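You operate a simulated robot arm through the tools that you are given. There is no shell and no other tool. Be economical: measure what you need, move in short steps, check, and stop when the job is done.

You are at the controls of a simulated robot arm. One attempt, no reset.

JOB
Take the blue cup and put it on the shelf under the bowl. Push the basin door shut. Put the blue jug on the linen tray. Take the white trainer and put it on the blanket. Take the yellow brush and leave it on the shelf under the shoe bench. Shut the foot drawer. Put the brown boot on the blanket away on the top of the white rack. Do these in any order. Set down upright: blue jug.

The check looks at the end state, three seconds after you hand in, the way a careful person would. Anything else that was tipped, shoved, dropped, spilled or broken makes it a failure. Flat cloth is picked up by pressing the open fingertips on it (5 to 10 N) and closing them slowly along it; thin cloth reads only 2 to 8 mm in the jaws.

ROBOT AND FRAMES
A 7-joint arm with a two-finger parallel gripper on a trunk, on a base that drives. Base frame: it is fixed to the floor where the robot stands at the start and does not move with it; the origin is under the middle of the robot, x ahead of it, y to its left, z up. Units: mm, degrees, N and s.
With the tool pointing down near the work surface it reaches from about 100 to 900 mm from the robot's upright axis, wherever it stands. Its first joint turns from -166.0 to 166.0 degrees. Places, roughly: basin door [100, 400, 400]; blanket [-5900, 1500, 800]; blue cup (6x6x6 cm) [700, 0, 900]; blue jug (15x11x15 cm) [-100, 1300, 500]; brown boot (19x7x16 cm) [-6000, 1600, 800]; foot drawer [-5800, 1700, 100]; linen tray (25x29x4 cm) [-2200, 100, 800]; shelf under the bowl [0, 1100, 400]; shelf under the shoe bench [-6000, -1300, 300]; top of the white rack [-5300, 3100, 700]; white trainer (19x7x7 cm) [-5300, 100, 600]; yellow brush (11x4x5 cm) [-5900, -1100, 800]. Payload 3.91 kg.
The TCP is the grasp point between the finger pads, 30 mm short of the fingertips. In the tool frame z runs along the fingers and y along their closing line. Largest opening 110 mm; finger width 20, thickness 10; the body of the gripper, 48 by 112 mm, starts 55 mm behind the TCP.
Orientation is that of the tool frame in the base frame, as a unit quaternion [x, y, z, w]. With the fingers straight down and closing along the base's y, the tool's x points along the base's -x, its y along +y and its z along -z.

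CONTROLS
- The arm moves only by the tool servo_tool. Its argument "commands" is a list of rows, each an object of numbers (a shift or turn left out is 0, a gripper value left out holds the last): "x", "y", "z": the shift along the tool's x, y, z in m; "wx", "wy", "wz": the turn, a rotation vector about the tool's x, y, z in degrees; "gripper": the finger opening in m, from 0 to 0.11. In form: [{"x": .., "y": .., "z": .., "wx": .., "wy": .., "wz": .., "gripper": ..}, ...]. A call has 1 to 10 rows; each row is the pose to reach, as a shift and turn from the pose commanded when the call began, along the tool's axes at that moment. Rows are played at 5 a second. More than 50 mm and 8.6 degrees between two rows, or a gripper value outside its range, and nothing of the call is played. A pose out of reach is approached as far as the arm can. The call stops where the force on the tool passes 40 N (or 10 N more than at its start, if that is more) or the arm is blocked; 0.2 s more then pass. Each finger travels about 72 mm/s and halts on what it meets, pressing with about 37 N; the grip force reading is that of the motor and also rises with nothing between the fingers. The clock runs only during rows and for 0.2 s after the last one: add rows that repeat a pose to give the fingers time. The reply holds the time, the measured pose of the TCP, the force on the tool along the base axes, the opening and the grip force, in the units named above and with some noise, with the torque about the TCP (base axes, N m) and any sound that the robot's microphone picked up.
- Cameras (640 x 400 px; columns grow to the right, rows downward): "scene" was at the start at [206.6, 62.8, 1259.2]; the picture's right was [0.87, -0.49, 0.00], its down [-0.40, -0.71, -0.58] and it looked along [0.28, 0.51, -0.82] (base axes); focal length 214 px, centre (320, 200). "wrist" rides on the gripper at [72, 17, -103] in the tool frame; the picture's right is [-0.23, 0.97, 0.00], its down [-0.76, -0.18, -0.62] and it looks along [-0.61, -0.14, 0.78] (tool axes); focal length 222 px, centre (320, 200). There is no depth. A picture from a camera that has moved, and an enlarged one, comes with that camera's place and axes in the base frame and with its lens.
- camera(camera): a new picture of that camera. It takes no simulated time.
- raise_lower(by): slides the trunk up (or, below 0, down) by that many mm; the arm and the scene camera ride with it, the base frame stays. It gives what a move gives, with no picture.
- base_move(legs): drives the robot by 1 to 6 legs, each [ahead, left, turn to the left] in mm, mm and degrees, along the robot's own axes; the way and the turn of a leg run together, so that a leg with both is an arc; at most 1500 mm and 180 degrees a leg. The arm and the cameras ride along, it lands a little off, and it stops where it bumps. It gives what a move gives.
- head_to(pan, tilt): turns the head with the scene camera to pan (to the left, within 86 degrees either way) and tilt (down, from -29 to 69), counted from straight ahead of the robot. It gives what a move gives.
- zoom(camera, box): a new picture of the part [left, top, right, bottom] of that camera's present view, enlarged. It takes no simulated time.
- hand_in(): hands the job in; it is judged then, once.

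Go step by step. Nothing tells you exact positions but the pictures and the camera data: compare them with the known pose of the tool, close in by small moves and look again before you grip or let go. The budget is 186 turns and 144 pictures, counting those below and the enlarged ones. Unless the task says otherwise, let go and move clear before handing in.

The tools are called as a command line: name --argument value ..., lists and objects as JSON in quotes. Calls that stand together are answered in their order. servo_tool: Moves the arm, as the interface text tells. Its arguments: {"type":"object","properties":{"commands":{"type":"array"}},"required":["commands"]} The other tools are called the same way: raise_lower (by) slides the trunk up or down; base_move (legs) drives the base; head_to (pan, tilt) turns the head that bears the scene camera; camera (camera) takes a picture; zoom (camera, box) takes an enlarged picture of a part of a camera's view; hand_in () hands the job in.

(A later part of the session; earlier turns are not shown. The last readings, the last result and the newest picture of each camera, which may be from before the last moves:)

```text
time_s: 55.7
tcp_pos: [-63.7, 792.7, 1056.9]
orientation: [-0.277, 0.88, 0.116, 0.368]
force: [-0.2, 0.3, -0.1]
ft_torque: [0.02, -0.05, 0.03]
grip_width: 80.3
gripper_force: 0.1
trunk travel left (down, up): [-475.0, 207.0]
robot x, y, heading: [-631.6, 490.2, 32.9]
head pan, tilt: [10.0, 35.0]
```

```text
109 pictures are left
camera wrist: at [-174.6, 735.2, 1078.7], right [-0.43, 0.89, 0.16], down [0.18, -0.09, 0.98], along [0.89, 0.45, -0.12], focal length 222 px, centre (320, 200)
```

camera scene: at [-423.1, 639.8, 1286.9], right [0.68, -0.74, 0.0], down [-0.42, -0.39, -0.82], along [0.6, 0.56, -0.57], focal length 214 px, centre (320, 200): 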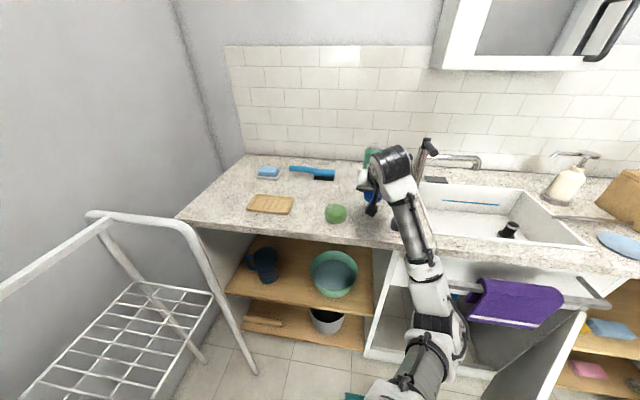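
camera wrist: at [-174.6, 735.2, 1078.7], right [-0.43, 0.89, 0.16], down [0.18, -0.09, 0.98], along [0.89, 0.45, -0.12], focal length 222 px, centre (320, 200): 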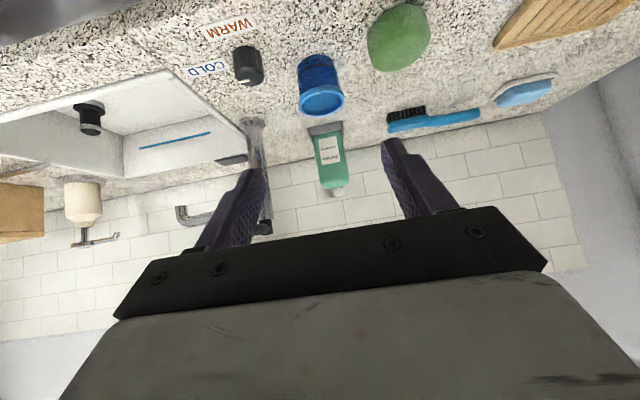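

Cup stands well. From here the arm can also reach the outer face of the basin door; I bring the closed gripper to the right of the door, then lower.

servo_tool --commands '[{"x": 0.02, "y": -0.037, "z": -0.02, "gripper": 0.0}, {"x": 0.039, "y": -0.074, "z": -0.039}, {"x": 0.059, "y": -0.111, "z": -0.059}, {"x": 0.079, "y": -0.148, "z": -0.079}, {"x": 0.098, "y": -0.185, "z": -0.098}, {"x": 0.118, "y": -0.222, "z": -0.118}, {"x": 0.138, "y": -0.259, "z": -0.138}, {"x": 0.158, "y": -0.296, "z": -0.158}, {"x": 0.177, "y": -0.333, "z": -0.177}, {"x": 0.197, "y": -0.37, "z": -0.197}]'

raise_lower --by -350

head_to --pan -15 --tilt 35

camera --camera "scene"

camera --camera "wrist"

```text
time_s: 57.9
tcp_pos: [-75.5, 328.5, 1053.9]
orientation: [-0.279, 0.88, 0.116, 0.367]
force: [0.2, -0.1, 0.4]
ft_torque: [-0.02, 0.01, -0.01]
grip_width: 0.0
gripper_force: 36.6
trunk travel left (down, up): [-475.0, 207.0]
robot x, y, heading: [-628.7, 486.5, 32.8]
head pan, tilt: [10.0, 35.0]
```

```text
time_s: 61.3
tcp_pos: [-79.1, 338.2, 730.3]
orientation: [-0.29, 0.878, 0.094, 0.37]
force: [-0.3, 1.0, -0.2]
ft_torque: [-0.01, -0.02, -0.01]
grip_width: 0.0
gripper_force: 37.3
trunk travel left (down, up): [-125.0, 557.0]
robot x, y, heading: [-635.3, 487.6, 32.7]
head pan, tilt: [10.0, 35.0]
```

```text
time_s: 62.2
tcp_pos: [-77.0, 340.6, 729.6]
orientation: [-0.291, 0.878, 0.095, 0.369]
force: [-0.2, 0.3, -0.1]
ft_torque: [-0.06, -0.02, 0.01]
grip_width: 0.2
gripper_force: 37.3
trunk travel left (down, up): [-125.0, 557.0]
robot x, y, heading: [-634.2, 488.3, 32.7]
head pan, tilt: [-15.0, 35.0]
```

```text
108 pictures are left
camera scene: at [-409.7, 611.3, 943.5], right [0.3, -0.95, 0.01], down [-0.54, -0.18, -0.82], along [0.79, 0.25, -0.57], focal length 214 px, centre (320, 200)
```

scene: 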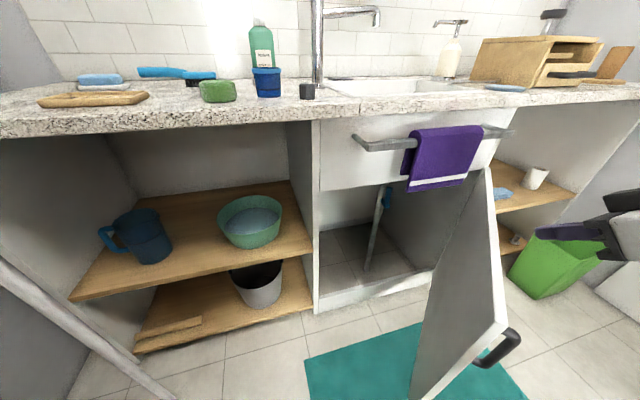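

```text
107 pictures are left
camera wrist: at [-189.5, 281.3, 752.1], right [-0.44, 0.89, 0.11], down [0.16, -0.05, 0.99], along [0.89, 0.45, -0.12], focal length 222 px, centre (320, 200)
```

wrist: 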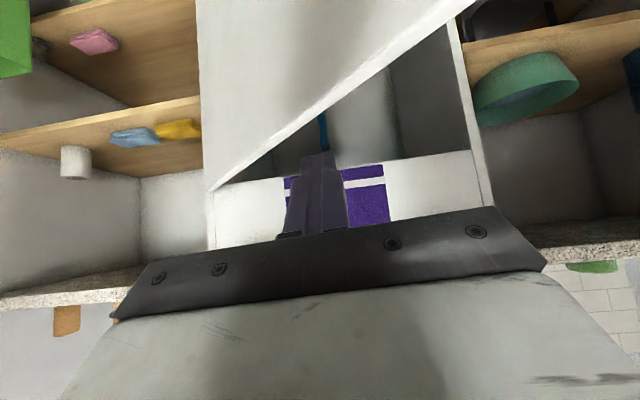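

The tool didn't follow the trunk fully (26 mm off) — something may press on the arm. Look at the arm.

head_to --pan -50 --tilt 35

camera --camera "scene"

```text
time_s: 63.2
tcp_pos: [-77.3, 339.4, 730.3]
orientation: [-0.291, 0.878, 0.095, 0.368]
force: [1.2, 0.1, -0.3]
ft_torque: [0.0, 0.02, 0.0]
grip_width: 0.0
gripper_force: 36.5
trunk travel left (down, up): [-125.0, 557.0]
robot x, y, heading: [-631.2, 484.4, 32.7]
head pan, tilt: [-50.0, 35.0]
```

```text
106 pictures are left
camera scene: at [-409.1, 557.6, 943.6], right [-0.3, -0.95, 0.0], down [-0.54, 0.17, -0.82], along [0.79, -0.25, -0.57], focal length 214 px, centre (320, 200)
```

scene: 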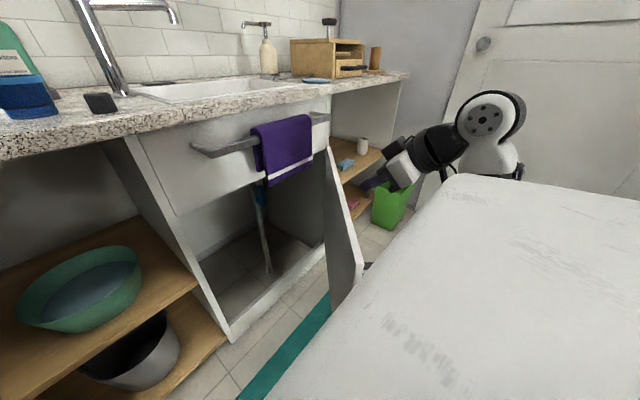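

Arm seems merely deflected slightly; door top is z≈640, its free end near (-195, 412). I lower the closed fingers outside the door face.

servo_tool --commands '[{"x": 0.025, "y": -0.002, "z": 0.026}, {"x": 0.05, "y": -0.004, "z": 0.051}, {"x": 0.075, "y": -0.006, "z": 0.077}, {"x": 0.1, "y": -0.008, "z": 0.103}, {"x": 0.125, "y": -0.01, "z": 0.129}, {"x": 0.15, "y": -0.012, "z": 0.155}, {"x": 0.174, "y": -0.014, "z": 0.18}]'

camera --camera "wrist"

```text
time_s: 63.8
tcp_pos: [-70.5, 351.3, 721.9]
orientation: [-0.327, 0.874, 0.024, 0.358]
force: [-0.7, -0.1, -0.6]
ft_torque: [-0.04, -0.01, 0.0]
grip_width: 0.0
gripper_force: 36.9
trunk travel left (down, up): [-125.0, 557.0]
robot x, y, heading: [-632.3, 484.2, 32.5]
head pan, tilt: [-50.0, 35.0]
stopped in row 2: the arm was blocked; the commanded pose is now the measured one
```

```text
105 pictures are left
camera wrist: at [-182.3, 295.4, 748.9], right [-0.45, 0.89, -0.04], down [0.13, 0.11, 0.99], along [0.88, 0.44, -0.16], focal length 222 px, centre (320, 200)
```

wrist: 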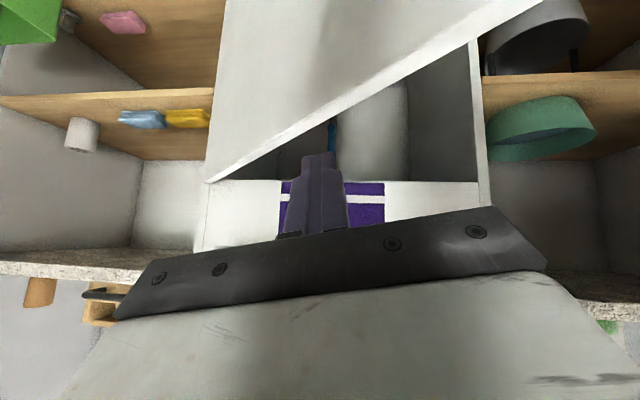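

The elbow is probably blocked by the robot's own body with the trunk this low. Raise the trunk some and reach down with the arm instead.

raise_lower --by 200

camera --camera "scene"

```text
time_s: 65.9
tcp_pos: [-69.3, 345.9, 910.0]
orientation: [-0.321, 0.876, 0.036, 0.358]
force: [0.1, -0.4, -0.3]
ft_torque: [0.01, 0.0, -0.01]
grip_width: 0.2
gripper_force: 37.4
trunk travel left (down, up): [-325.0, 357.0]
robot x, y, heading: [-631.4, 489.2, 32.7]
head pan, tilt: [-50.0, 35.0]
```

```text
104 pictures are left
camera scene: at [-403.9, 553.9, 1136.9], right [-0.3, -0.95, 0.0], down [-0.55, 0.17, -0.82], along [0.78, -0.24, -0.57], focal length 214 px, centre (320, 200)
```

scene: 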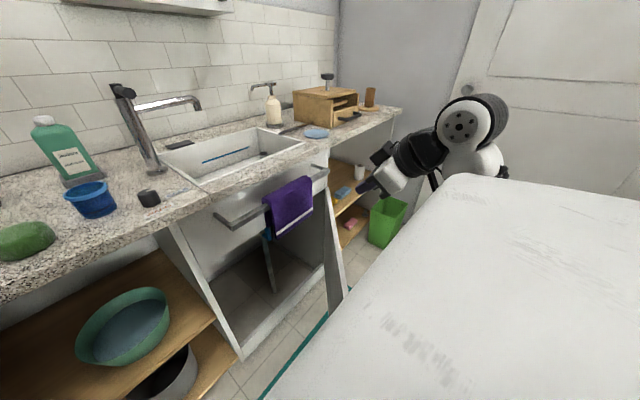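

I'll swing the tool back to straight ahead of the robot with a clean 45° attitude, and then reposition the base so the door is in front.

servo_tool --commands '[{"x": -0.0257, "y": 0.04, "z": 0.0136, "wx": -0.44, "wy": -0.34, "wz": 0.94}, {"x": -0.0514, "y": 0.08, "z": 0.0272, "wx": -0.88, "wy": -0.68, "wz": 1.88}, {"x": -0.0771, "y": 0.12, "z": 0.0408, "wx": -1.32, "wy": -1.02, "wz": 2.82}, {"x": -0.1028, "y": 0.16, "z": 0.0544, "wx": -1.76, "wy": -1.36, "wz": 3.76}, {"x": -0.1285, "y": 0.2, "z": 0.068, "wx": -2.2, "wy": -1.7, "wz": 4.7}, {"x": -0.1542, "y": 0.24, "z": 0.0816, "wx": -2.64, "wy": -2.04, "wz": 5.64}, {"x": -0.18, "y": 0.28, "z": 0.0952, "wx": -3.1, "wy": -2.4, "wz": 6.6}, {"x": -0.2056, "y": 0.32, "z": 0.1088, "wx": -3.5, "wy": -2.7, "wz": 7.5}, {"x": -0.2313, "y": 0.36, "z": 0.1224, "wx": -4.0, "wy": -3.0, "wz": 8.5}, {"x": -0.257, "y": 0.4, "z": 0.136, "wx": -4.4, "wy": -3.4, "wz": 9.4}]'

base_move --legs '[[-150, 0, 0], [0, -300, 10]]'

raise_lower --by -320

head_to --pan 0 --tilt 35

camera --camera "scene"

```text
time_s: 68.1
tcp_pos: [-82.2, 842.1, 910.8]
orientation: [-0.259, 0.887, 0.107, 0.368]
force: [0.2, -1.2, 0.1]
ft_torque: [0.04, 0.01, 0.02]
grip_width: 0.0
gripper_force: 37.0
trunk travel left (down, up): [-325.0, 357.0]
robot x, y, heading: [-633.6, 488.6, 32.9]
head pan, tilt: [-50.0, 35.0]
```

```text
time_s: 72.0
tcp_pos: [-99.7, 618.4, 908.9]
orientation: [-0.337, 0.86, 0.14, 0.356]
force: [0.0, 0.0, -0.3]
ft_torque: [-0.03, 0.0, -0.03]
grip_width: 0.0
gripper_force: 37.4
trunk travel left (down, up): [-325.0, 357.0]
robot x, y, heading: [-579.2, 177.0, 42.5]
head pan, tilt: [-50.0, 35.0]
```

```text
time_s: 75.4
tcp_pos: [-103.5, 617.2, 656.8]
orientation: [-0.338, 0.858, 0.14, 0.36]
force: [-0.2, 0.1, 0.2]
ft_torque: [-0.03, -0.01, -0.03]
grip_width: 0.1
gripper_force: 37.1
trunk travel left (down, up): [-66.0, 616.0]
robot x, y, heading: [-581.6, 174.9, 42.9]
head pan, tilt: [-50.0, 35.0]
stopped: the arm was blocked; the commanded pose is now the measured one
```

```text
time_s: 76.5
tcp_pos: [-103.4, 618.2, 657.3]
orientation: [-0.34, 0.858, 0.14, 0.36]
force: [-0.2, 0.1, 0.2]
ft_torque: [0.03, 0.0, 0.0]
grip_width: 0.2
gripper_force: 36.8
trunk travel left (down, up): [-66.0, 616.0]
robot x, y, heading: [-579.1, 176.9, 42.8]
head pan, tilt: [0.0, 35.0]
```

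```text
103 pictures are left
camera scene: at [-392.0, 346.9, 881.9], right [0.68, -0.73, 0.0], down [-0.42, -0.39, -0.82], along [0.6, 0.56, -0.57], focal length 214 px, centre (320, 200)
```

scene: 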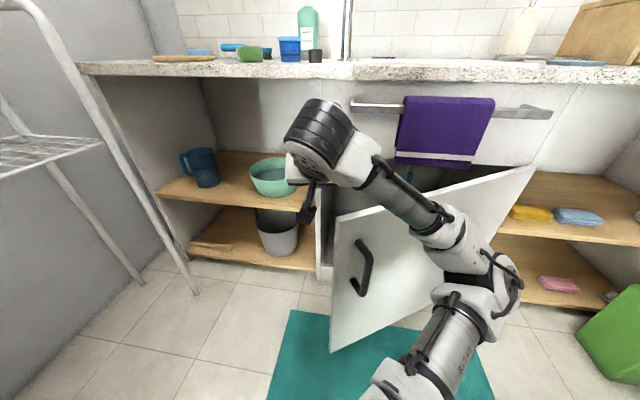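

From here the arm's forearm lay over the door. I'll raise, back off to the outside of the door (its handle side), then lower and push forward.

raise_lower --by 150

base_move --legs '[[-230, 0, 0], [0, -200, 0]]'

raise_lower --by -210

camera --camera "scene"

```text
time_s: 78.3
tcp_pos: [-101.9, 620.0, 801.5]
orientation: [-0.339, 0.859, 0.139, 0.357]
force: [-0.4, -0.2, 0.0]
ft_torque: [0.02, -0.01, 0.01]
grip_width: 0.1
gripper_force: 36.8
trunk travel left (down, up): [-216.0, 466.0]
robot x, y, heading: [-577.4, 169.9, 42.8]
head pan, tilt: [0.0, 35.0]
```

```text
time_s: 81.8
tcp_pos: [-135.8, 318.6, 801.2]
orientation: [-0.339, 0.859, 0.14, 0.357]
force: [-0.7, -0.1, 0.0]
ft_torque: [0.01, -0.01, -0.01]
grip_width: 0.4
gripper_force: 36.9
trunk travel left (down, up): [-216.0, 466.0]
robot x, y, heading: [-614.1, -127.2, 42.6]
head pan, tilt: [0.0, 35.0]
```

```text
time_s: 84.2
tcp_pos: [-139.3, 319.2, 658.7]
orientation: [-0.34, 0.857, 0.14, 0.361]
force: [0.6, 0.8, -0.6]
ft_torque: [-0.02, -0.01, 0.0]
grip_width: 0.2
gripper_force: 36.5
trunk travel left (down, up): [-67.0, 616.0]
robot x, y, heading: [-613.6, -125.4, 42.9]
head pan, tilt: [0.0, 35.0]
stopped: the arm was blocked; the commanded pose is now the measured one
```

```text
102 pictures are left
camera scene: at [-427.5, 46.6, 882.0], right [0.68, -0.73, 0.0], down [-0.42, -0.39, -0.82], along [0.6, 0.56, -0.57], focal length 214 px, centre (320, 200)
```

scene: 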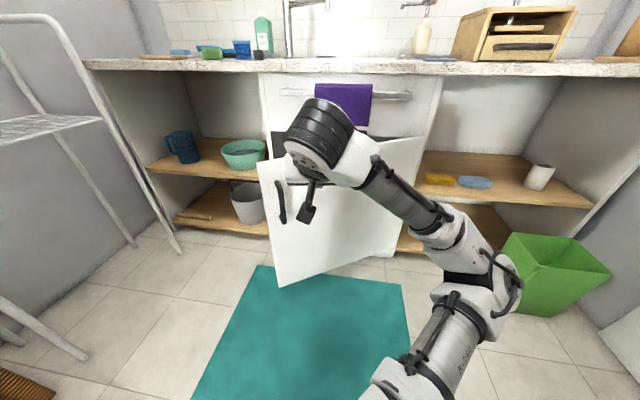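

Trunk can't go lower with this arm pose (self-contact). Raise it 40 and lower the tool with the arm.

raise_lower --by 40

servo_tool --commands '[{"x": 0.025, "z": 0.025}, {"x": 0.05, "z": 0.05}, {"x": 0.075, "z": 0.075}, {"x": 0.1, "z": 0.1}, {"x": 0.12, "z": 0.12}]'

```text
time_s: 85.1
tcp_pos: [-138.1, 320.9, 693.2]
orientation: [-0.342, 0.858, 0.14, 0.358]
force: [-0.4, -0.4, 0.4]
ft_torque: [0.03, -0.03, 0.0]
grip_width: 0.1
gripper_force: 37.2
trunk travel left (down, up): [-107.0, 576.0]
robot x, y, heading: [-614.1, -122.9, 42.9]
head pan, tilt: [0.0, 35.0]
```

```text
time_s: 86.4
tcp_pos: [-142.8, 326.4, 579.7]
orientation: [-0.368, 0.82, 0.105, 0.425]
force: [0.1, 0.4, 0.1]
ft_torque: [0.0, 0.0, 0.02]
grip_width: 0.1
gripper_force: 36.8
trunk travel left (down, up): [-107.0, 576.0]
robot x, y, heading: [-609.9, -125.9, 42.5]
head pan, tilt: [0.0, 35.0]
stopped in row 5: the arm was blocked; the commanded pose is now the measured one
```

Tool is at z≈580, below the door top. Drive forward to meet the door.

base_move --legs '[[90, -20, 0]]'

camera --camera "wrist"

camera --camera "scene"

```text
time_s: 87.6
tcp_pos: [-62.1, 373.0, 578.8]
orientation: [-0.369, 0.821, 0.104, 0.424]
force: [-0.4, -0.1, -0.5]
ft_torque: [-0.05, -0.03, -0.01]
grip_width: 0.2
gripper_force: 37.0
trunk travel left (down, up): [-107.0, 576.0]
robot x, y, heading: [-535.9, -77.6, 43.0]
head pan, tilt: [0.0, 35.0]
```

```text
101 pictures are left
camera wrist: at [-164.7, 298.2, 584.8], right [-0.59, 0.81, 0.04], down [0.02, -0.03, 1.0], along [0.81, 0.59, 0.01], focal length 222 px, centre (320, 200)
```

wrist: 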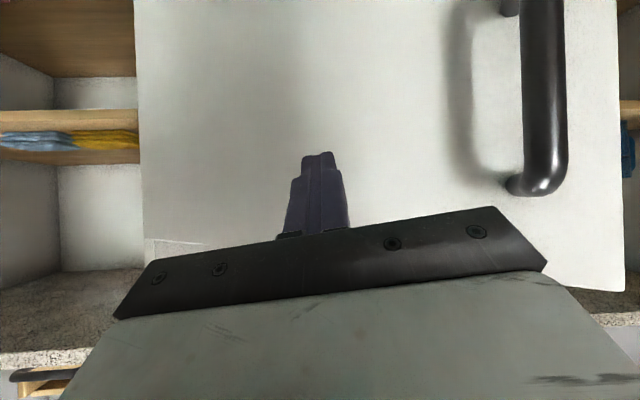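

```text
100 pictures are left
camera scene: at [-352.2, 94.2, 928.8], right [0.68, -0.73, 0.01], down [-0.41, -0.39, -0.83], along [0.61, 0.56, -0.56], focal length 214 px, centre (320, 200)
```

scene: 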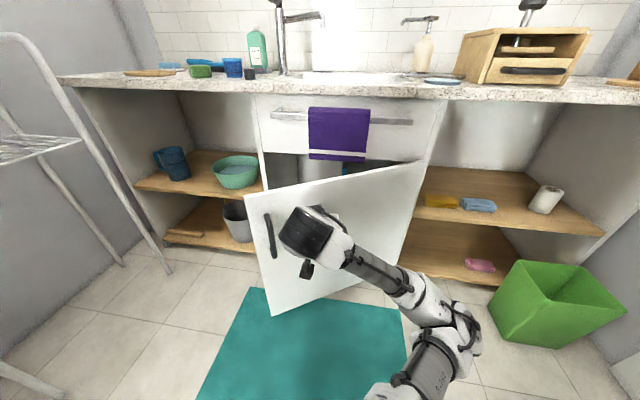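

Fingertips point at the door face clear of the handle. Push by driving forward.

base_move --legs '[[200, 0, 0]]'

camera --camera "scene"

```text
time_s: 89.1
tcp_pos: [80.7, 507.6, 578.8]
orientation: [-0.371, 0.817, 0.102, 0.429]
force: [-0.1, -1.3, -1.1]
ft_torque: [-0.01, -0.01, 0.02]
grip_width: 0.0
gripper_force: 37.1
trunk travel left (down, up): [-107.0, 576.0]
robot x, y, heading: [-393.4, 53.3, 42.8]
head pan, tilt: [0.0, 35.0]
```

```text
99 pictures are left
camera scene: at [-208.3, 227.1, 926.4], right [0.68, -0.73, 0.0], down [-0.41, -0.39, -0.82], along [0.61, 0.56, -0.57], focal length 214 px, centre (320, 200)
```

scene: 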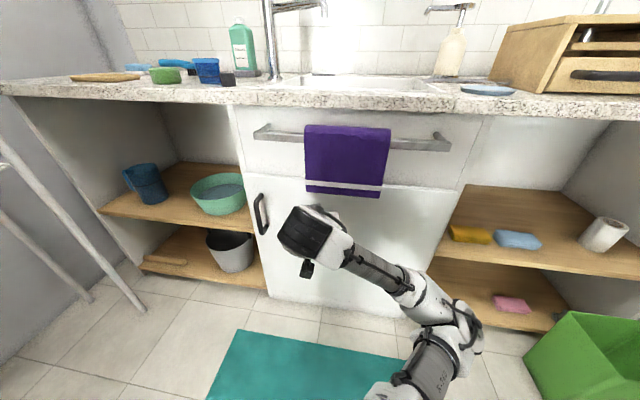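

The door swung shut. Check its fit.

zoom --camera "scene" --box '[220, 110, 480, 310]'

camera --camera "wrist"

```text
2.00 times, centred on (350, 210) of scene
camera zoom: at [-208.3, 227.1, 926.4], right [0.68, -0.73, 0.0], down [-0.41, -0.39, -0.82], along [0.61, 0.56, -0.57], focal length 429 px, centre (260, 180)
```

zoom: 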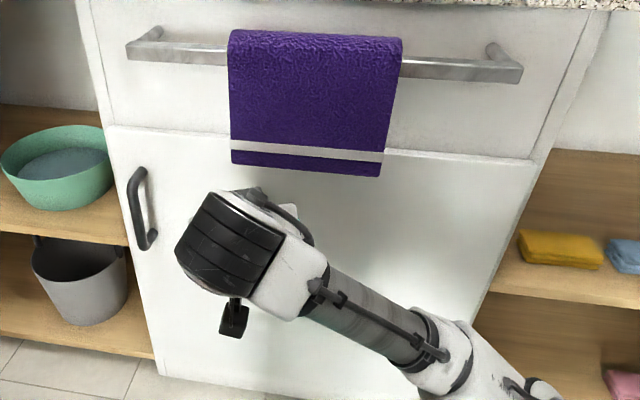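

```text
97 pictures are left
camera wrist: at [-21.6, 431.6, 584.5], right [-0.59, 0.8, 0.03], down [0.01, -0.03, 1.0], along [0.8, 0.59, 0.01], focal length 222 px, centre (320, 200)
```

wrist: 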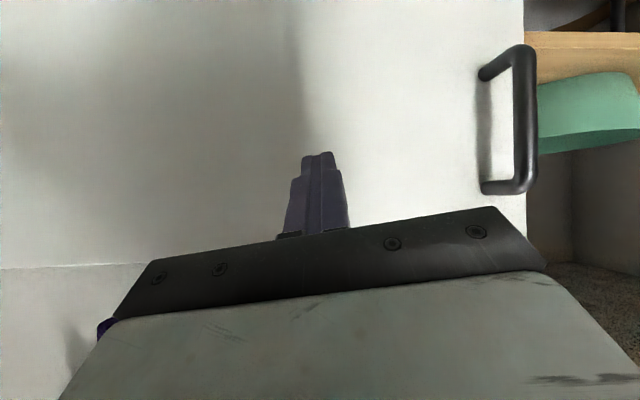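

Looks shut; I give it one gentle confirming push.

servo_tool --commands '[{"x": -0.018, "y": -0.005, "z": 0.024}, {"x": -0.035, "y": -0.011, "z": 0.047}, {"x": -0.053, "y": -0.016, "z": 0.071}, {"x": -0.062, "y": -0.019, "z": 0.083}, {"x": -0.07, "y": -0.022, "z": 0.095}, {"x": -0.079, "y": -0.024, "z": 0.107}]'

```text
time_s: 89.9
tcp_pos: [142.0, 540.2, 610.4]
orientation: [-0.374, 0.805, 0.08, 0.453]
force: [-13.7, -24.4, -10.1]
ft_torque: [-0.33, 0.37, -0.52]
grip_width: 0.0
gripper_force: 37.2
trunk travel left (down, up): [-107.0, 576.0]
robot x, y, heading: [-390.6, 53.4, 42.9]
head pan, tilt: [0.0, 35.0]
stopped in row 3: the force on the tool passed its limit at 105 N (the readings are from after the stop); the commanded pose is now the measured one
```

Firm contact — the door is at its stop. Back off and verify.

base_move --legs '[[-250, 0, 0]]'

zoom --camera "scene" --box '[160, 60, 480, 260]'

```text
time_s: 91.7
tcp_pos: [-41.2, 373.1, 612.7]
orientation: [-0.376, 0.803, 0.082, 0.455]
force: [0.2, 0.8, -0.7]
ft_torque: [-0.02, -0.02, -0.02]
grip_width: 0.0
gripper_force: 37.2
trunk travel left (down, up): [-107.0, 576.0]
robot x, y, heading: [-573.8, -120.9, 42.9]
head pan, tilt: [0.0, 35.0]
```

```text
2.00 times, centred on (320, 160) of scene
camera zoom: at [-395.1, 52.9, 933.0], right [0.68, -0.73, 0.0], down [-0.41, -0.38, -0.83], along [0.61, 0.56, -0.56], focal length 429 px, centre (320, 280)
```

zoom: 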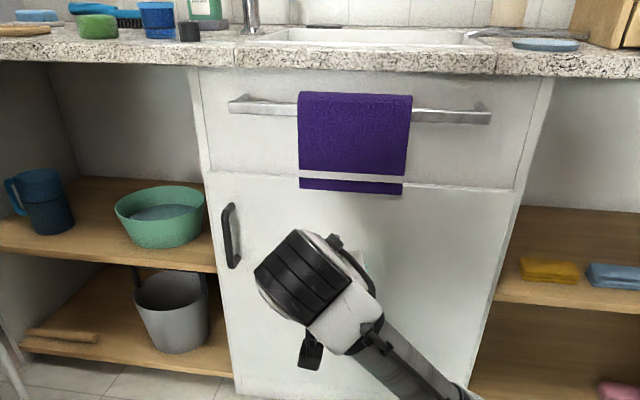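

Door is shut. Now test how low the arm can reach with the trunk higher (clean attitude), in the free space here.

raise_lower --by 250

servo_tool --commands '[{"wx": -3.5, "wy": 4.6, "wz": 4.9}, {"wx": -7.1, "wy": 9.2, "wz": 9.8}]'

servo_tool --commands '[{"x": 0.03, "z": 0.03}, {"x": 0.06, "z": 0.06}, {"x": 0.09, "z": 0.09}, {"x": 0.12, "z": 0.12}, {"x": 0.15, "z": 0.15}, {"x": 0.18, "z": 0.18}, {"x": 0.21, "z": 0.21}, {"x": 0.24, "z": 0.24}, {"x": 0.27, "z": 0.27}, {"x": 0.29, "z": 0.29}]'

camera --camera "scene"

```text
time_s: 94.3
tcp_pos: [-36.6, 375.5, 838.2]
orientation: [-0.376, 0.807, 0.081, 0.448]
force: [0.5, 0.3, 0.1]
ft_torque: [0.01, -0.02, -0.02]
grip_width: 0.2
gripper_force: 36.1
trunk travel left (down, up): [-357.0, 326.0]
robot x, y, heading: [-575.3, -111.1, 43.0]
head pan, tilt: [0.0, 35.0]
```

```text
time_s: 94.9
tcp_pos: [-37.2, 374.4, 839.1]
orientation: [-0.339, 0.863, 0.138, 0.348]
force: [0.1, -0.6, 1.0]
ft_torque: [0.0, 0.0, -0.01]
grip_width: 0.0
gripper_force: 36.1
trunk travel left (down, up): [-357.0, 326.0]
robot x, y, heading: [-577.1, -120.1, 43.1]
head pan, tilt: [0.0, 35.0]
```

```text
time_s: 96.3
tcp_pos: [7.1, 374.4, 684.3]
orientation: [-0.346, 0.819, 0.108, 0.445]
force: [0.5, 0.0, -0.2]
ft_torque: [0.0, 0.03, 0.0]
grip_width: 0.3
gripper_force: 37.4
trunk travel left (down, up): [-357.0, 326.0]
robot x, y, heading: [-572.6, -120.2, 42.7]
head pan, tilt: [0.0, 35.0]
stopped in row 7: the arm was blocked; the commanded pose is now the measured one
```

```text
95 pictures are left
camera scene: at [-386.3, 57.7, 1168.0], right [0.68, -0.73, 0.0], down [-0.42, -0.39, -0.82], along [0.6, 0.56, -0.57], focal length 214 px, centre (320, 200)
```

scene: 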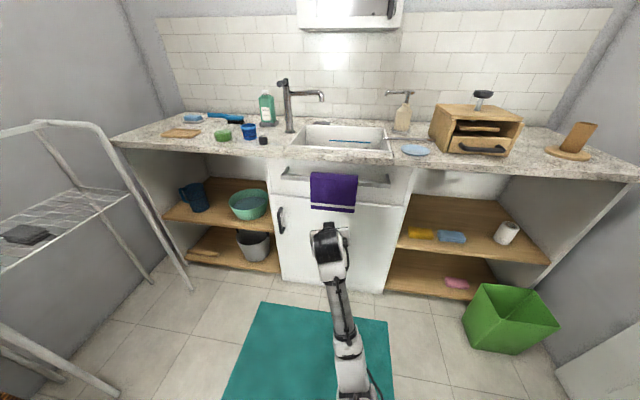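

The arm's elbow sags low when the reach is short. I'll raise the trunk to the start height and test reaching farther out and down.

raise_lower --by 120

servo_tool --commands '[{"wx": -2.8, "wy": 4.5, "wz": 2.5}, {"wx": -5.7, "wy": 9.0, "wz": 5.0}]'

servo_tool --commands '[{"x": -0.03, "z": 0.03}, {"x": -0.06, "z": 0.06}, {"x": -0.07, "z": 0.09}, {"x": -0.04, "z": 0.12}, {"x": -0.01, "z": 0.15}, {"x": 0.02, "z": 0.18}, {"x": 0.05, "z": 0.21}, {"x": 0.08, "z": 0.24}, {"x": 0.11, "z": 0.27}, {"x": 0.14, "z": 0.3}]'

camera --camera "scene"

```text
time_s: 97.8
tcp_pos: [6.3, 374.2, 804.3]
orientation: [-0.346, 0.82, 0.108, 0.444]
force: [-0.2, -0.1, 0.2]
ft_torque: [0.0, 0.01, -0.01]
grip_width: 0.0
gripper_force: 36.8
trunk travel left (down, up): [-477.0, 206.0]
robot x, y, heading: [-573.5, -117.4, 43.2]
head pan, tilt: [0.0, 35.0]
```

```text
time_s: 98.4
tcp_pos: [6.9, 376.2, 805.4]
orientation: [-0.339, 0.86, 0.141, 0.355]
force: [0.4, -0.1, -0.1]
ft_torque: [-0.01, 0.05, -0.01]
grip_width: 0.2
gripper_force: 36.9
trunk travel left (down, up): [-477.0, 206.0]
robot x, y, heading: [-576.4, -115.8, 43.1]
head pan, tilt: [0.0, 35.0]
```

```text
time_s: 100.6
tcp_pos: [88.2, 449.3, 495.0]
orientation: [-0.339, 0.86, 0.141, 0.355]
force: [-0.2, -0.2, -0.7]
ft_torque: [-0.01, 0.01, -0.01]
grip_width: 0.0
gripper_force: 36.9
trunk travel left (down, up): [-477.0, 206.0]
robot x, y, heading: [-575.8, -116.1, 42.9]
head pan, tilt: [0.0, 35.0]
```

```text
94 pictures are left
camera scene: at [-385.5, 57.9, 1288.5], right [0.68, -0.73, 0.0], down [-0.42, -0.39, -0.82], along [0.6, 0.56, -0.57], focal length 214 px, centre (320, 200)
```

scene: 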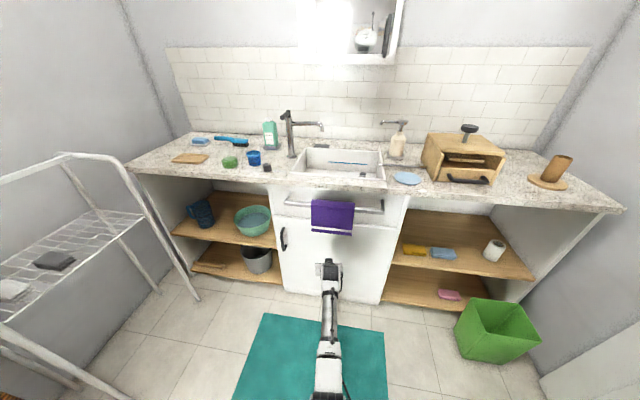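

Excellent: with trunk at start height the arm reaches z≈495 at 870 mm. Now retract up and drive to the left bay / cup position.

servo_tool --commands '[{"x": -0.02, "z": -0.045}, {"x": -0.04, "z": -0.09}, {"x": -0.06, "z": -0.135}, {"x": -0.09, "z": -0.17}, {"x": -0.12, "z": -0.205}, {"x": -0.15, "z": -0.24}, {"x": -0.18, "z": -0.275}, {"x": -0.21, "z": -0.31}, {"x": -0.24, "z": -0.345}, {"x": -0.27, "z": -0.38}]'

servo_tool --commands '[{"x": -0.02, "z": -0.045, "gripper": 0.085}, {"x": -0.04, "z": -0.09}, {"x": -0.05, "z": -0.12}]'

base_move --legs '[[0, 0, -10], [388, 520, 0]]'

camera --camera "wrist"

camera --camera "scene"

```text
time_s: 102.8
tcp_pos: [31.1, 401.0, 952.1]
orientation: [-0.339, 0.86, 0.14, 0.354]
force: [-0.3, 0.8, -0.5]
ft_torque: [-0.04, 0.03, -0.03]
grip_width: 0.1
gripper_force: 37.4
trunk travel left (down, up): [-477.0, 206.0]
robot x, y, heading: [-577.1, -118.6, 43.4]
head pan, tilt: [0.0, 35.0]
```

```text
time_s: 103.6
tcp_pos: [-2.5, 365.5, 1071.6]
orientation: [-0.339, 0.86, 0.14, 0.355]
force: [-0.6, -0.8, 0.1]
ft_torque: [0.05, -0.03, -0.02]
grip_width: 85.2
gripper_force: 0.0
trunk travel left (down, up): [-477.0, 206.0]
robot x, y, heading: [-574.6, -118.9, 43.1]
head pan, tilt: [0.0, 35.0]
```

```text
time_s: 108.9
tcp_pos: [114.0, 910.4, 1072.6]
orientation: [-0.262, 0.887, 0.108, 0.366]
force: [-0.2, -0.1, 0.6]
ft_torque: [-0.01, -0.01, -0.02]
grip_width: 84.8
gripper_force: 0.1
trunk travel left (down, up): [-477.0, 206.0]
robot x, y, heading: [-536.4, 538.6, 32.8]
head pan, tilt: [0.0, 35.0]
```

```text
93 pictures are left
camera wrist: at [0.2, 857.5, 1095.0], right [-0.39, 0.9, 0.16], down [0.18, -0.1, 0.98], along [0.9, 0.41, -0.13], focal length 222 px, centre (320, 200)
```

wrist: 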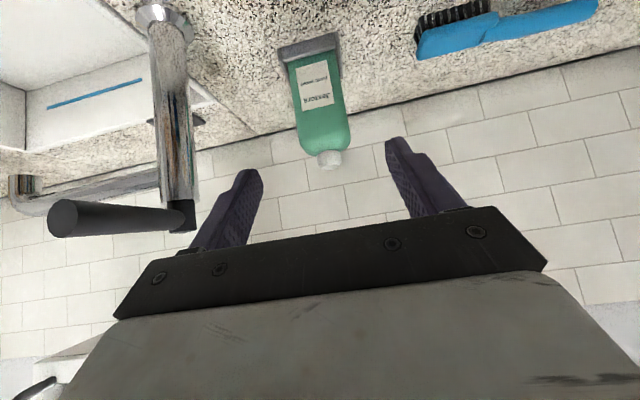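

```text
92 pictures are left
camera scene: at [-317.1, 675.4, 1288.4], right [0.54, -0.84, 0.0], down [-0.48, -0.31, -0.82], along [0.69, 0.44, -0.57], focal length 214 px, centre (320, 200)
```

scene: 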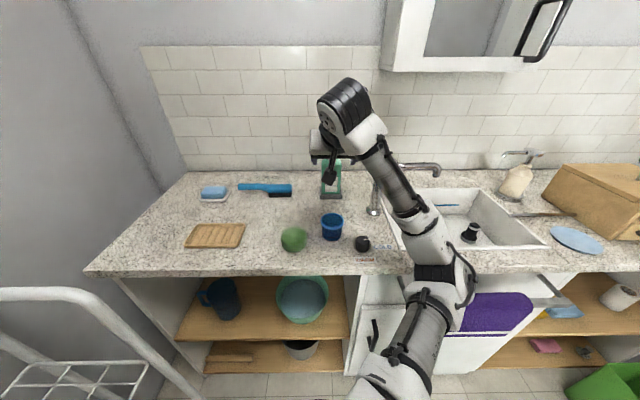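

Cup is at about (78, 889). Move to the pre-grasp pose behind and above it.

servo_tool --commands '[{"x": 0.035, "z": -0.035}, {"x": 0.07, "z": -0.06}, {"x": 0.105, "z": -0.06}, {"x": 0.135, "z": -0.045}, {"x": 0.155, "z": -0.035, "y": 0.002}]'

camera --camera "wrist"

```text
time_s: 110.1
tcp_pos: [2.1, 841.0, 987.1]
orientation: [-0.261, 0.887, 0.108, 0.366]
force: [-0.7, 0.7, 0.2]
ft_torque: [-0.03, 0.02, 0.0]
grip_width: 85.0
gripper_force: 0.1
trunk travel left (down, up): [-477.0, 206.0]
robot x, y, heading: [-535.7, 533.9, 32.8]
head pan, tilt: [0.0, 35.0]
```

```text
91 pictures are left
camera wrist: at [-112.0, 786.2, 1010.1], right [-0.39, 0.91, 0.16], down [0.18, -0.1, 0.98], along [0.9, 0.41, -0.13], focal length 222 px, centre (320, 200)
```

wrist: 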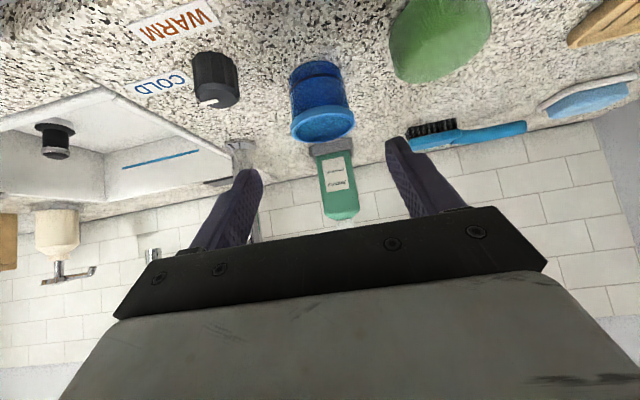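

Aligned. Advance, close, lift.

servo_tool --commands '[{"z": 0.04}, {"z": 0.08}, {"z": 0.11}, {"z": 0.127, "x": 0.003, "y": 0.001}, {"z": 0.127, "x": 0.003, "y": 0.001}]'

servo_tool --commands '[{"gripper": 0.07}, {"gripper": 0.055}, {"gripper": 0.05}, {"gripper": 0.05}]'

servo_tool --commands '[{"x": -0.03, "z": -0.03}, {"x": -0.045, "z": -0.07}, {"x": -0.045, "z": -0.11}, {"x": -0.045, "z": -0.15}, {"x": -0.02, "z": -0.18}, {"x": 0.0, "z": -0.21}, {"x": 0.03, "z": -0.24}]'

camera --camera "wrist"

```text
time_s: 111.3
tcp_pos: [75.0, 888.0, 893.6]
orientation: [-0.262, 0.886, 0.108, 0.367]
force: [0.5, 0.3, -0.1]
ft_torque: [0.0, 0.01, 0.0]
grip_width: 84.9
gripper_force: 0.1
trunk travel left (down, up): [-477.0, 206.0]
robot x, y, heading: [-534.3, 537.0, 32.7]
head pan, tilt: [0.0, 35.0]
```

```text
time_s: 112.3
tcp_pos: [73.7, 889.6, 894.2]
orientation: [-0.262, 0.886, 0.108, 0.366]
force: [0.2, -0.6, 0.0]
ft_torque: [0.02, -0.02, 0.0]
grip_width: 57.4
gripper_force: 36.7
trunk travel left (down, up): [-477.0, 206.0]
robot x, y, heading: [-536.8, 539.4, 32.8]
head pan, tilt: [0.0, 35.0]
```

```text
time_s: 113.9
tcp_pos: [-81.8, 782.5, 1053.3]
orientation: [-0.262, 0.887, 0.108, 0.365]
force: [1.0, 0.7, -0.5]
ft_torque: [0.02, -0.02, -0.01]
grip_width: 57.2
gripper_force: 37.0
out of reach, approached as far as the arm can: row 7
trunk travel left (down, up): [-477.0, 206.0]
robot x, y, heading: [-537.5, 537.7, 33.0]
head pan, tilt: [0.0, 35.0]
```

```text
90 pictures are left
camera wrist: at [-194.9, 729.4, 1076.2], right [-0.39, 0.91, 0.16], down [0.18, -0.09, 0.98], along [0.9, 0.41, -0.13], focal length 222 px, centre (320, 200)
```

wrist: 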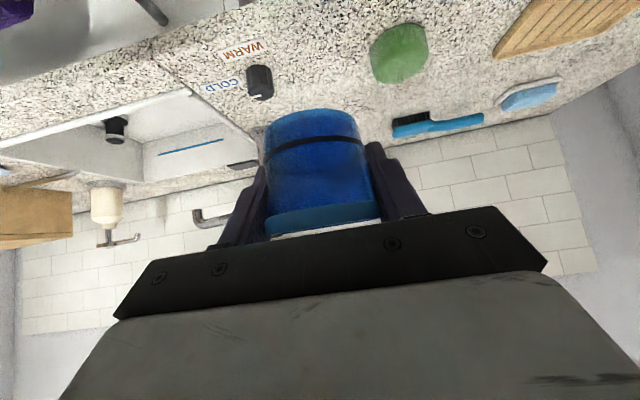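

Cup held again. Back off so the arm can reach out long and low in front of the bay, then extend to the left.

base_move --legs '[[-350, 0, 0]]'

servo_tool --commands '[{"x": -0.0236, "y": 0.03, "z": 0.0236}, {"x": -0.047, "y": 0.06, "z": 0.047}, {"x": -0.071, "y": 0.09, "z": 0.071}, {"x": -0.094, "y": 0.12, "z": 0.094}, {"x": -0.118, "y": 0.15, "z": 0.118}, {"x": -0.141, "y": 0.18, "z": 0.141}, {"x": -0.165, "y": 0.21, "z": 0.165}, {"x": -0.189, "y": 0.24, "z": 0.189}, {"x": -0.212, "y": 0.269, "z": 0.212}]'

servo_tool --commands '[{"x": 0.03, "z": 0.03}, {"x": 0.06, "z": 0.06}, {"x": 0.09, "z": 0.09}, {"x": 0.12, "z": 0.12}, {"x": 0.15, "z": 0.15}, {"x": 0.18, "z": 0.18}, {"x": 0.21, "z": 0.21}, {"x": 0.24, "z": 0.24}, {"x": 0.27, "z": 0.27}]'

camera --camera "scene"

camera --camera "wrist"

```text
time_s: 116.2
tcp_pos: [-372.6, 597.2, 1053.8]
orientation: [-0.264, 0.886, 0.109, 0.365]
force: [0.3, -0.2, 0.1]
ft_torque: [0.02, -0.02, -0.01]
grip_width: 57.5
gripper_force: 36.9
trunk travel left (down, up): [-477.0, 206.0]
robot x, y, heading: [-832.1, 347.8, 32.8]
head pan, tilt: [0.0, 35.0]
```

```text
time_s: 118.2
tcp_pos: [-269.4, 988.1, 1052.7]
orientation: [-0.264, 0.886, 0.108, 0.365]
force: [0.8, 0.1, 0.3]
ft_torque: [-0.03, -0.03, 0.0]
grip_width: 57.1
gripper_force: 37.2
trunk travel left (down, up): [-477.0, 206.0]
robot x, y, heading: [-824.9, 349.3, 33.0]
head pan, tilt: [0.0, 35.0]
```

```text
time_s: 120.2
tcp_pos: [-273.2, 987.3, 672.3]
orientation: [-0.265, 0.885, 0.11, 0.367]
force: [-0.2, 0.3, -1.0]
ft_torque: [0.01, 0.0, -0.05]
grip_width: 57.2
gripper_force: 37.4
trunk travel left (down, up): [-477.0, 206.0]
robot x, y, heading: [-824.9, 349.1, 33.1]
head pan, tilt: [0.0, 35.0]
```

```text
89 pictures are left
camera scene: at [-608.7, 488.7, 1288.5], right [0.55, -0.84, 0.0], down [-0.48, -0.31, -0.82], along [0.69, 0.45, -0.57], focal length 214 px, centre (320, 200)
```

scene: 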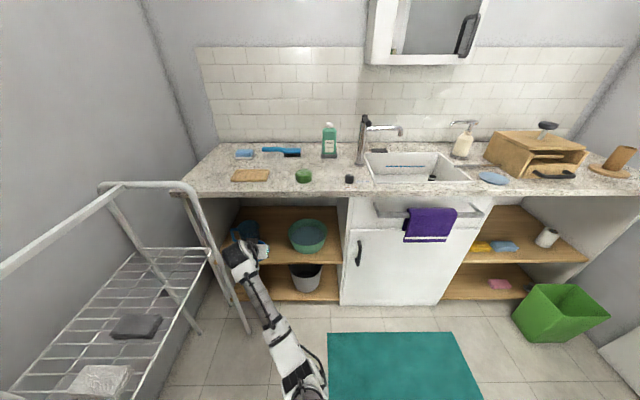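

```text
88 pictures are left
camera wrist: at [-386.6, 932.3, 694.0], right [-0.4, 0.9, 0.16], down [0.18, -0.09, 0.98], along [0.9, 0.42, -0.13], focal length 222 px, centre (320, 200)
```

wrist: 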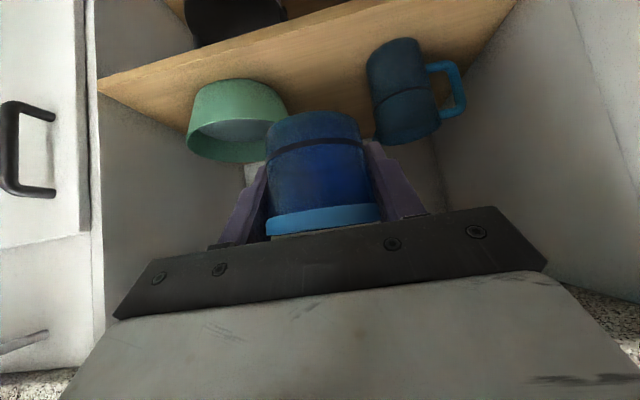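

Clear view: gap between jug (right edge r≈160) and bowl rim (r≈317). I shift 12 mm left, lower to z≈500, then drive forward.

servo_tool --commands '[{"x": 0.03, "z": 0.03, "y": 0.006}, {"x": 0.06, "z": 0.06, "y": 0.012}, {"x": 0.09, "z": 0.09, "y": 0.012}, {"x": 0.12, "z": 0.12, "y": 0.012}]'

base_move --legs '[[170, 0, 0]]'

camera --camera "wrist"

camera --camera "scene"

```text
time_s: 121.2
tcp_pos: [-279.6, 995.7, 501.3]
orientation: [-0.264, 0.886, 0.109, 0.366]
force: [0.1, -0.6, -0.5]
ft_torque: [0.01, -0.04, -0.03]
grip_width: 56.9
gripper_force: 36.3
trunk travel left (down, up): [-477.0, 206.0]
robot x, y, heading: [-825.0, 349.4, 33.3]
head pan, tilt: [0.0, 35.0]
```

```text
time_s: 122.6
tcp_pos: [-139.8, 1090.6, 500.4]
orientation: [-0.265, 0.886, 0.109, 0.365]
force: [-0.4, -0.2, -0.9]
ft_torque: [0.0, 0.01, -0.03]
grip_width: 56.8
gripper_force: 37.0
trunk travel left (down, up): [-477.0, 206.0]
robot x, y, heading: [-684.3, 438.2, 33.0]
head pan, tilt: [0.0, 35.0]
```

```text
87 pictures are left
camera wrist: at [-253.1, 1035.2, 524.2], right [-0.4, 0.9, 0.16], down [0.18, -0.09, 0.98], along [0.9, 0.42, -0.13], focal length 222 px, centre (320, 200)
```

wrist: 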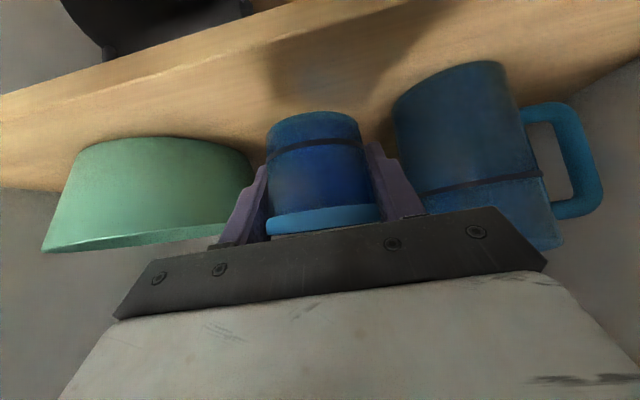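

```text
86 pictures are left
camera scene: at [-467.0, 582.0, 1288.4], right [0.55, -0.84, 0.0], down [-0.48, -0.31, -0.82], along [0.69, 0.45, -0.57], focal length 214 px, centre (320, 200)
```

scene: 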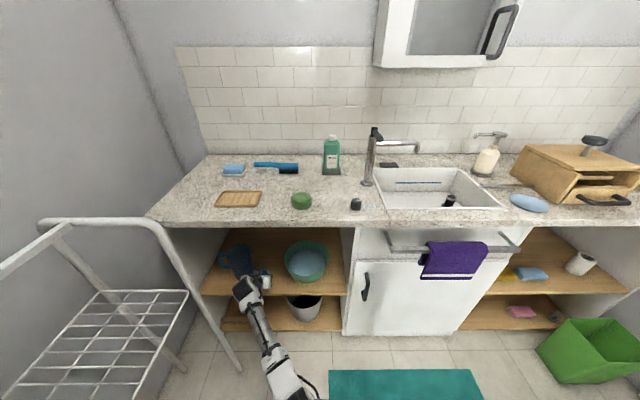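

Well centred in the gap. Continue forward in two steps.

base_move --legs '[[80, 0, 0]]'

camera --camera "wrist"

```text
time_s: 123.7
tcp_pos: [-71.2, 1134.1, 502.1]
orientation: [-0.265, 0.886, 0.109, 0.365]
force: [0.5, -0.2, -0.1]
ft_torque: [-0.01, 0.04, -0.01]
grip_width: 56.8
gripper_force: 36.8
trunk travel left (down, up): [-477.0, 206.0]
robot x, y, heading: [-614.2, 485.9, 33.3]
head pan, tilt: [0.0, 35.0]
```

```text
85 pictures are left
camera wrist: at [-185.1, 1079.2, 524.1], right [-0.4, 0.9, 0.16], down [0.18, -0.09, 0.98], along [0.9, 0.42, -0.13], focal length 222 px, centre (320, 200)
```

wrist: 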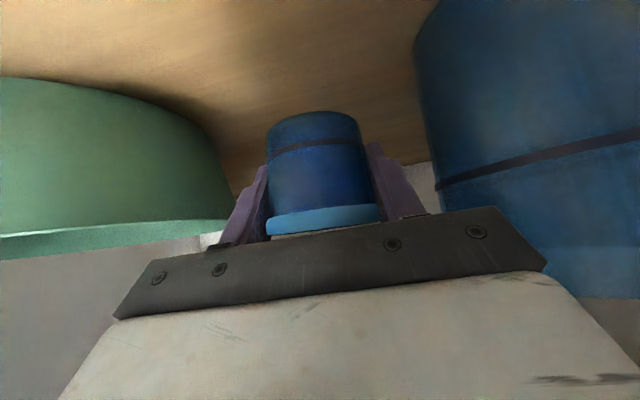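

Still clear both sides. Forward another 70, then lower.

base_move --legs '[[70, 0, 0]]'

servo_tool --commands '[{"x": 0.015, "z": 0.015}, {"x": 0.03, "z": 0.03}, {"x": 0.036, "z": 0.036}, {"x": 0.037, "z": 0.037}]'

camera --camera "wrist"

```text
time_s: 124.7
tcp_pos: [-13.3, 1171.5, 501.1]
orientation: [-0.265, 0.886, 0.11, 0.365]
force: [-0.1, 0.0, -0.4]
ft_torque: [0.02, 0.03, 0.01]
grip_width: 56.1
gripper_force: 37.2
trunk travel left (down, up): [-477.0, 206.0]
robot x, y, heading: [-558.7, 523.0, 33.4]
head pan, tilt: [0.0, 35.0]
```

```text
time_s: 125.7
tcp_pos: [-12.8, 1173.5, 453.4]
orientation: [-0.265, 0.884, 0.112, 0.367]
force: [-0.6, -3.1, 18.9]
ft_torque: [-0.44, -0.11, -0.05]
grip_width: 56.7
gripper_force: 36.7
trunk travel left (down, up): [-477.0, 206.0]
robot x, y, heading: [-557.9, 522.0, 33.1]
head pan, tilt: [0.0, 35.0]
```

```text
84 pictures are left
camera wrist: at [-125.4, 1118.5, 475.7], right [-0.4, 0.9, 0.16], down [0.18, -0.1, 0.98], along [0.9, 0.42, -0.12], focal length 222 px, centre (320, 200)
```

wrist: 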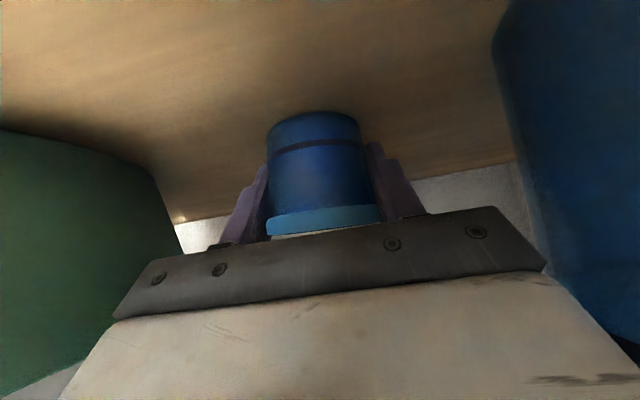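

Cup rests on the shelf (19 N). Ease up, release, withdraw along the fingers, then back out.

servo_tool --commands '[{"x": -0.002, "z": -0.002}, {"x": -0.003, "z": -0.003, "gripper": 0.065}, {"x": -0.003, "z": -0.003, "gripper": 0.078}, {"x": -0.003, "z": -0.003, "gripper": 0.078}, {"x": -0.003, "z": -0.033}, {"x": -0.003, "z": -0.073}]'

base_move --legs '[[-220, 0, 0]]'

camera --camera "wrist"

```text
time_s: 127.1
tcp_pos: [-53.0, 1144.6, 505.6]
orientation: [-0.266, 0.886, 0.11, 0.364]
force: [0.5, -0.1, -0.5]
ft_torque: [-0.02, -0.03, -0.02]
grip_width: 77.9
gripper_force: 0.1
trunk travel left (down, up): [-477.0, 206.0]
robot x, y, heading: [-558.5, 527.7, 33.1]
head pan, tilt: [0.0, 35.0]
```

```text
time_s: 128.8
tcp_pos: [-235.2, 1027.3, 505.8]
orientation: [-0.266, 0.885, 0.11, 0.365]
force: [-0.1, 0.3, -0.1]
ft_torque: [-0.02, -0.03, 0.0]
grip_width: 77.8
gripper_force: 0.1
trunk travel left (down, up): [-477.0, 206.0]
robot x, y, heading: [-740.0, 403.6, 33.3]
head pan, tilt: [0.0, 35.0]
```

```text
83 pictures are left
camera wrist: at [-349.2, 972.1, 528.0], right [-0.4, 0.9, 0.16], down [0.18, -0.09, 0.98], along [0.9, 0.42, -0.13], focal length 222 px, centre (320, 200)
```

wrist: 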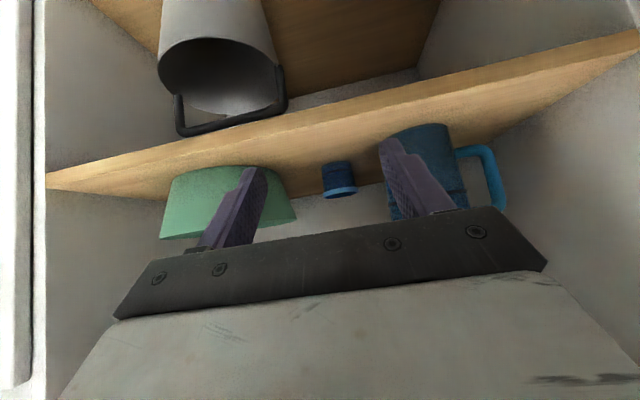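

Cup stands on the shelf. Now the jug: body is nearly as wide as the jaw opening, so I'll pinch its rim wall. Take a closer look at it.

zoom --camera "scene" --box '[190, 200, 390, 325]'

head_to --pan 20 --tilt 35

zoom --camera "scene" --box '[240, 160, 400, 260]'

```text
3.20 times, centred on (290, 262) of scene
camera zoom: at [-523.0, 545.2, 1288.5], right [0.55, -0.84, 0.0], down [-0.48, -0.31, -0.82], along [0.69, 0.45, -0.57], focal length 686 px, centre (416, 0)
```

zoom: 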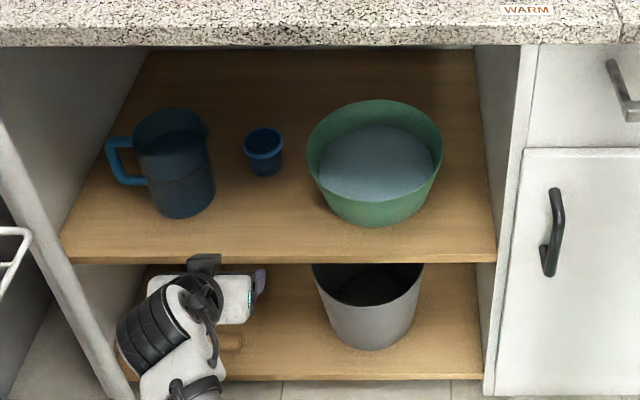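

```text
time_s: 129.6
tcp_pos: [-235.7, 1027.7, 505.5]
orientation: [-0.265, 0.886, 0.11, 0.365]
force: [-0.3, 0.2, 0.0]
ft_torque: [0.02, 0.03, 0.0]
grip_width: 78.0
gripper_force: 0.0
trunk travel left (down, up): [-477.0, 206.0]
robot x, y, heading: [-738.3, 402.6, 33.1]
head pan, tilt: [20.0, 35.0]
```

```text
4.00 times, centred on (320, 210) of scene
camera zoom: at [-543.7, 567.6, 1288.5], right [0.8, -0.6, 0.0], down [-0.34, -0.46, -0.82], along [0.49, 0.66, -0.57], focal length 858 px, centre (320, 160)
```

zoom: 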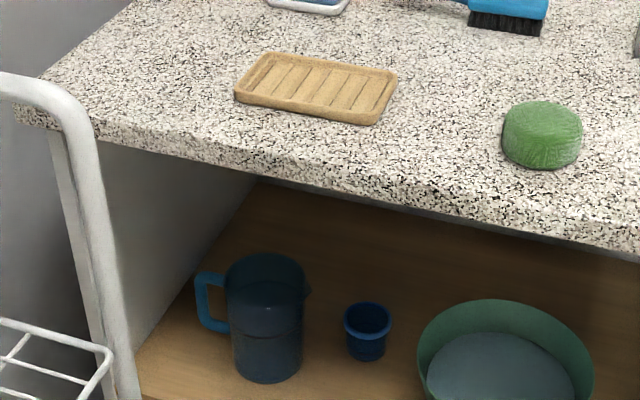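

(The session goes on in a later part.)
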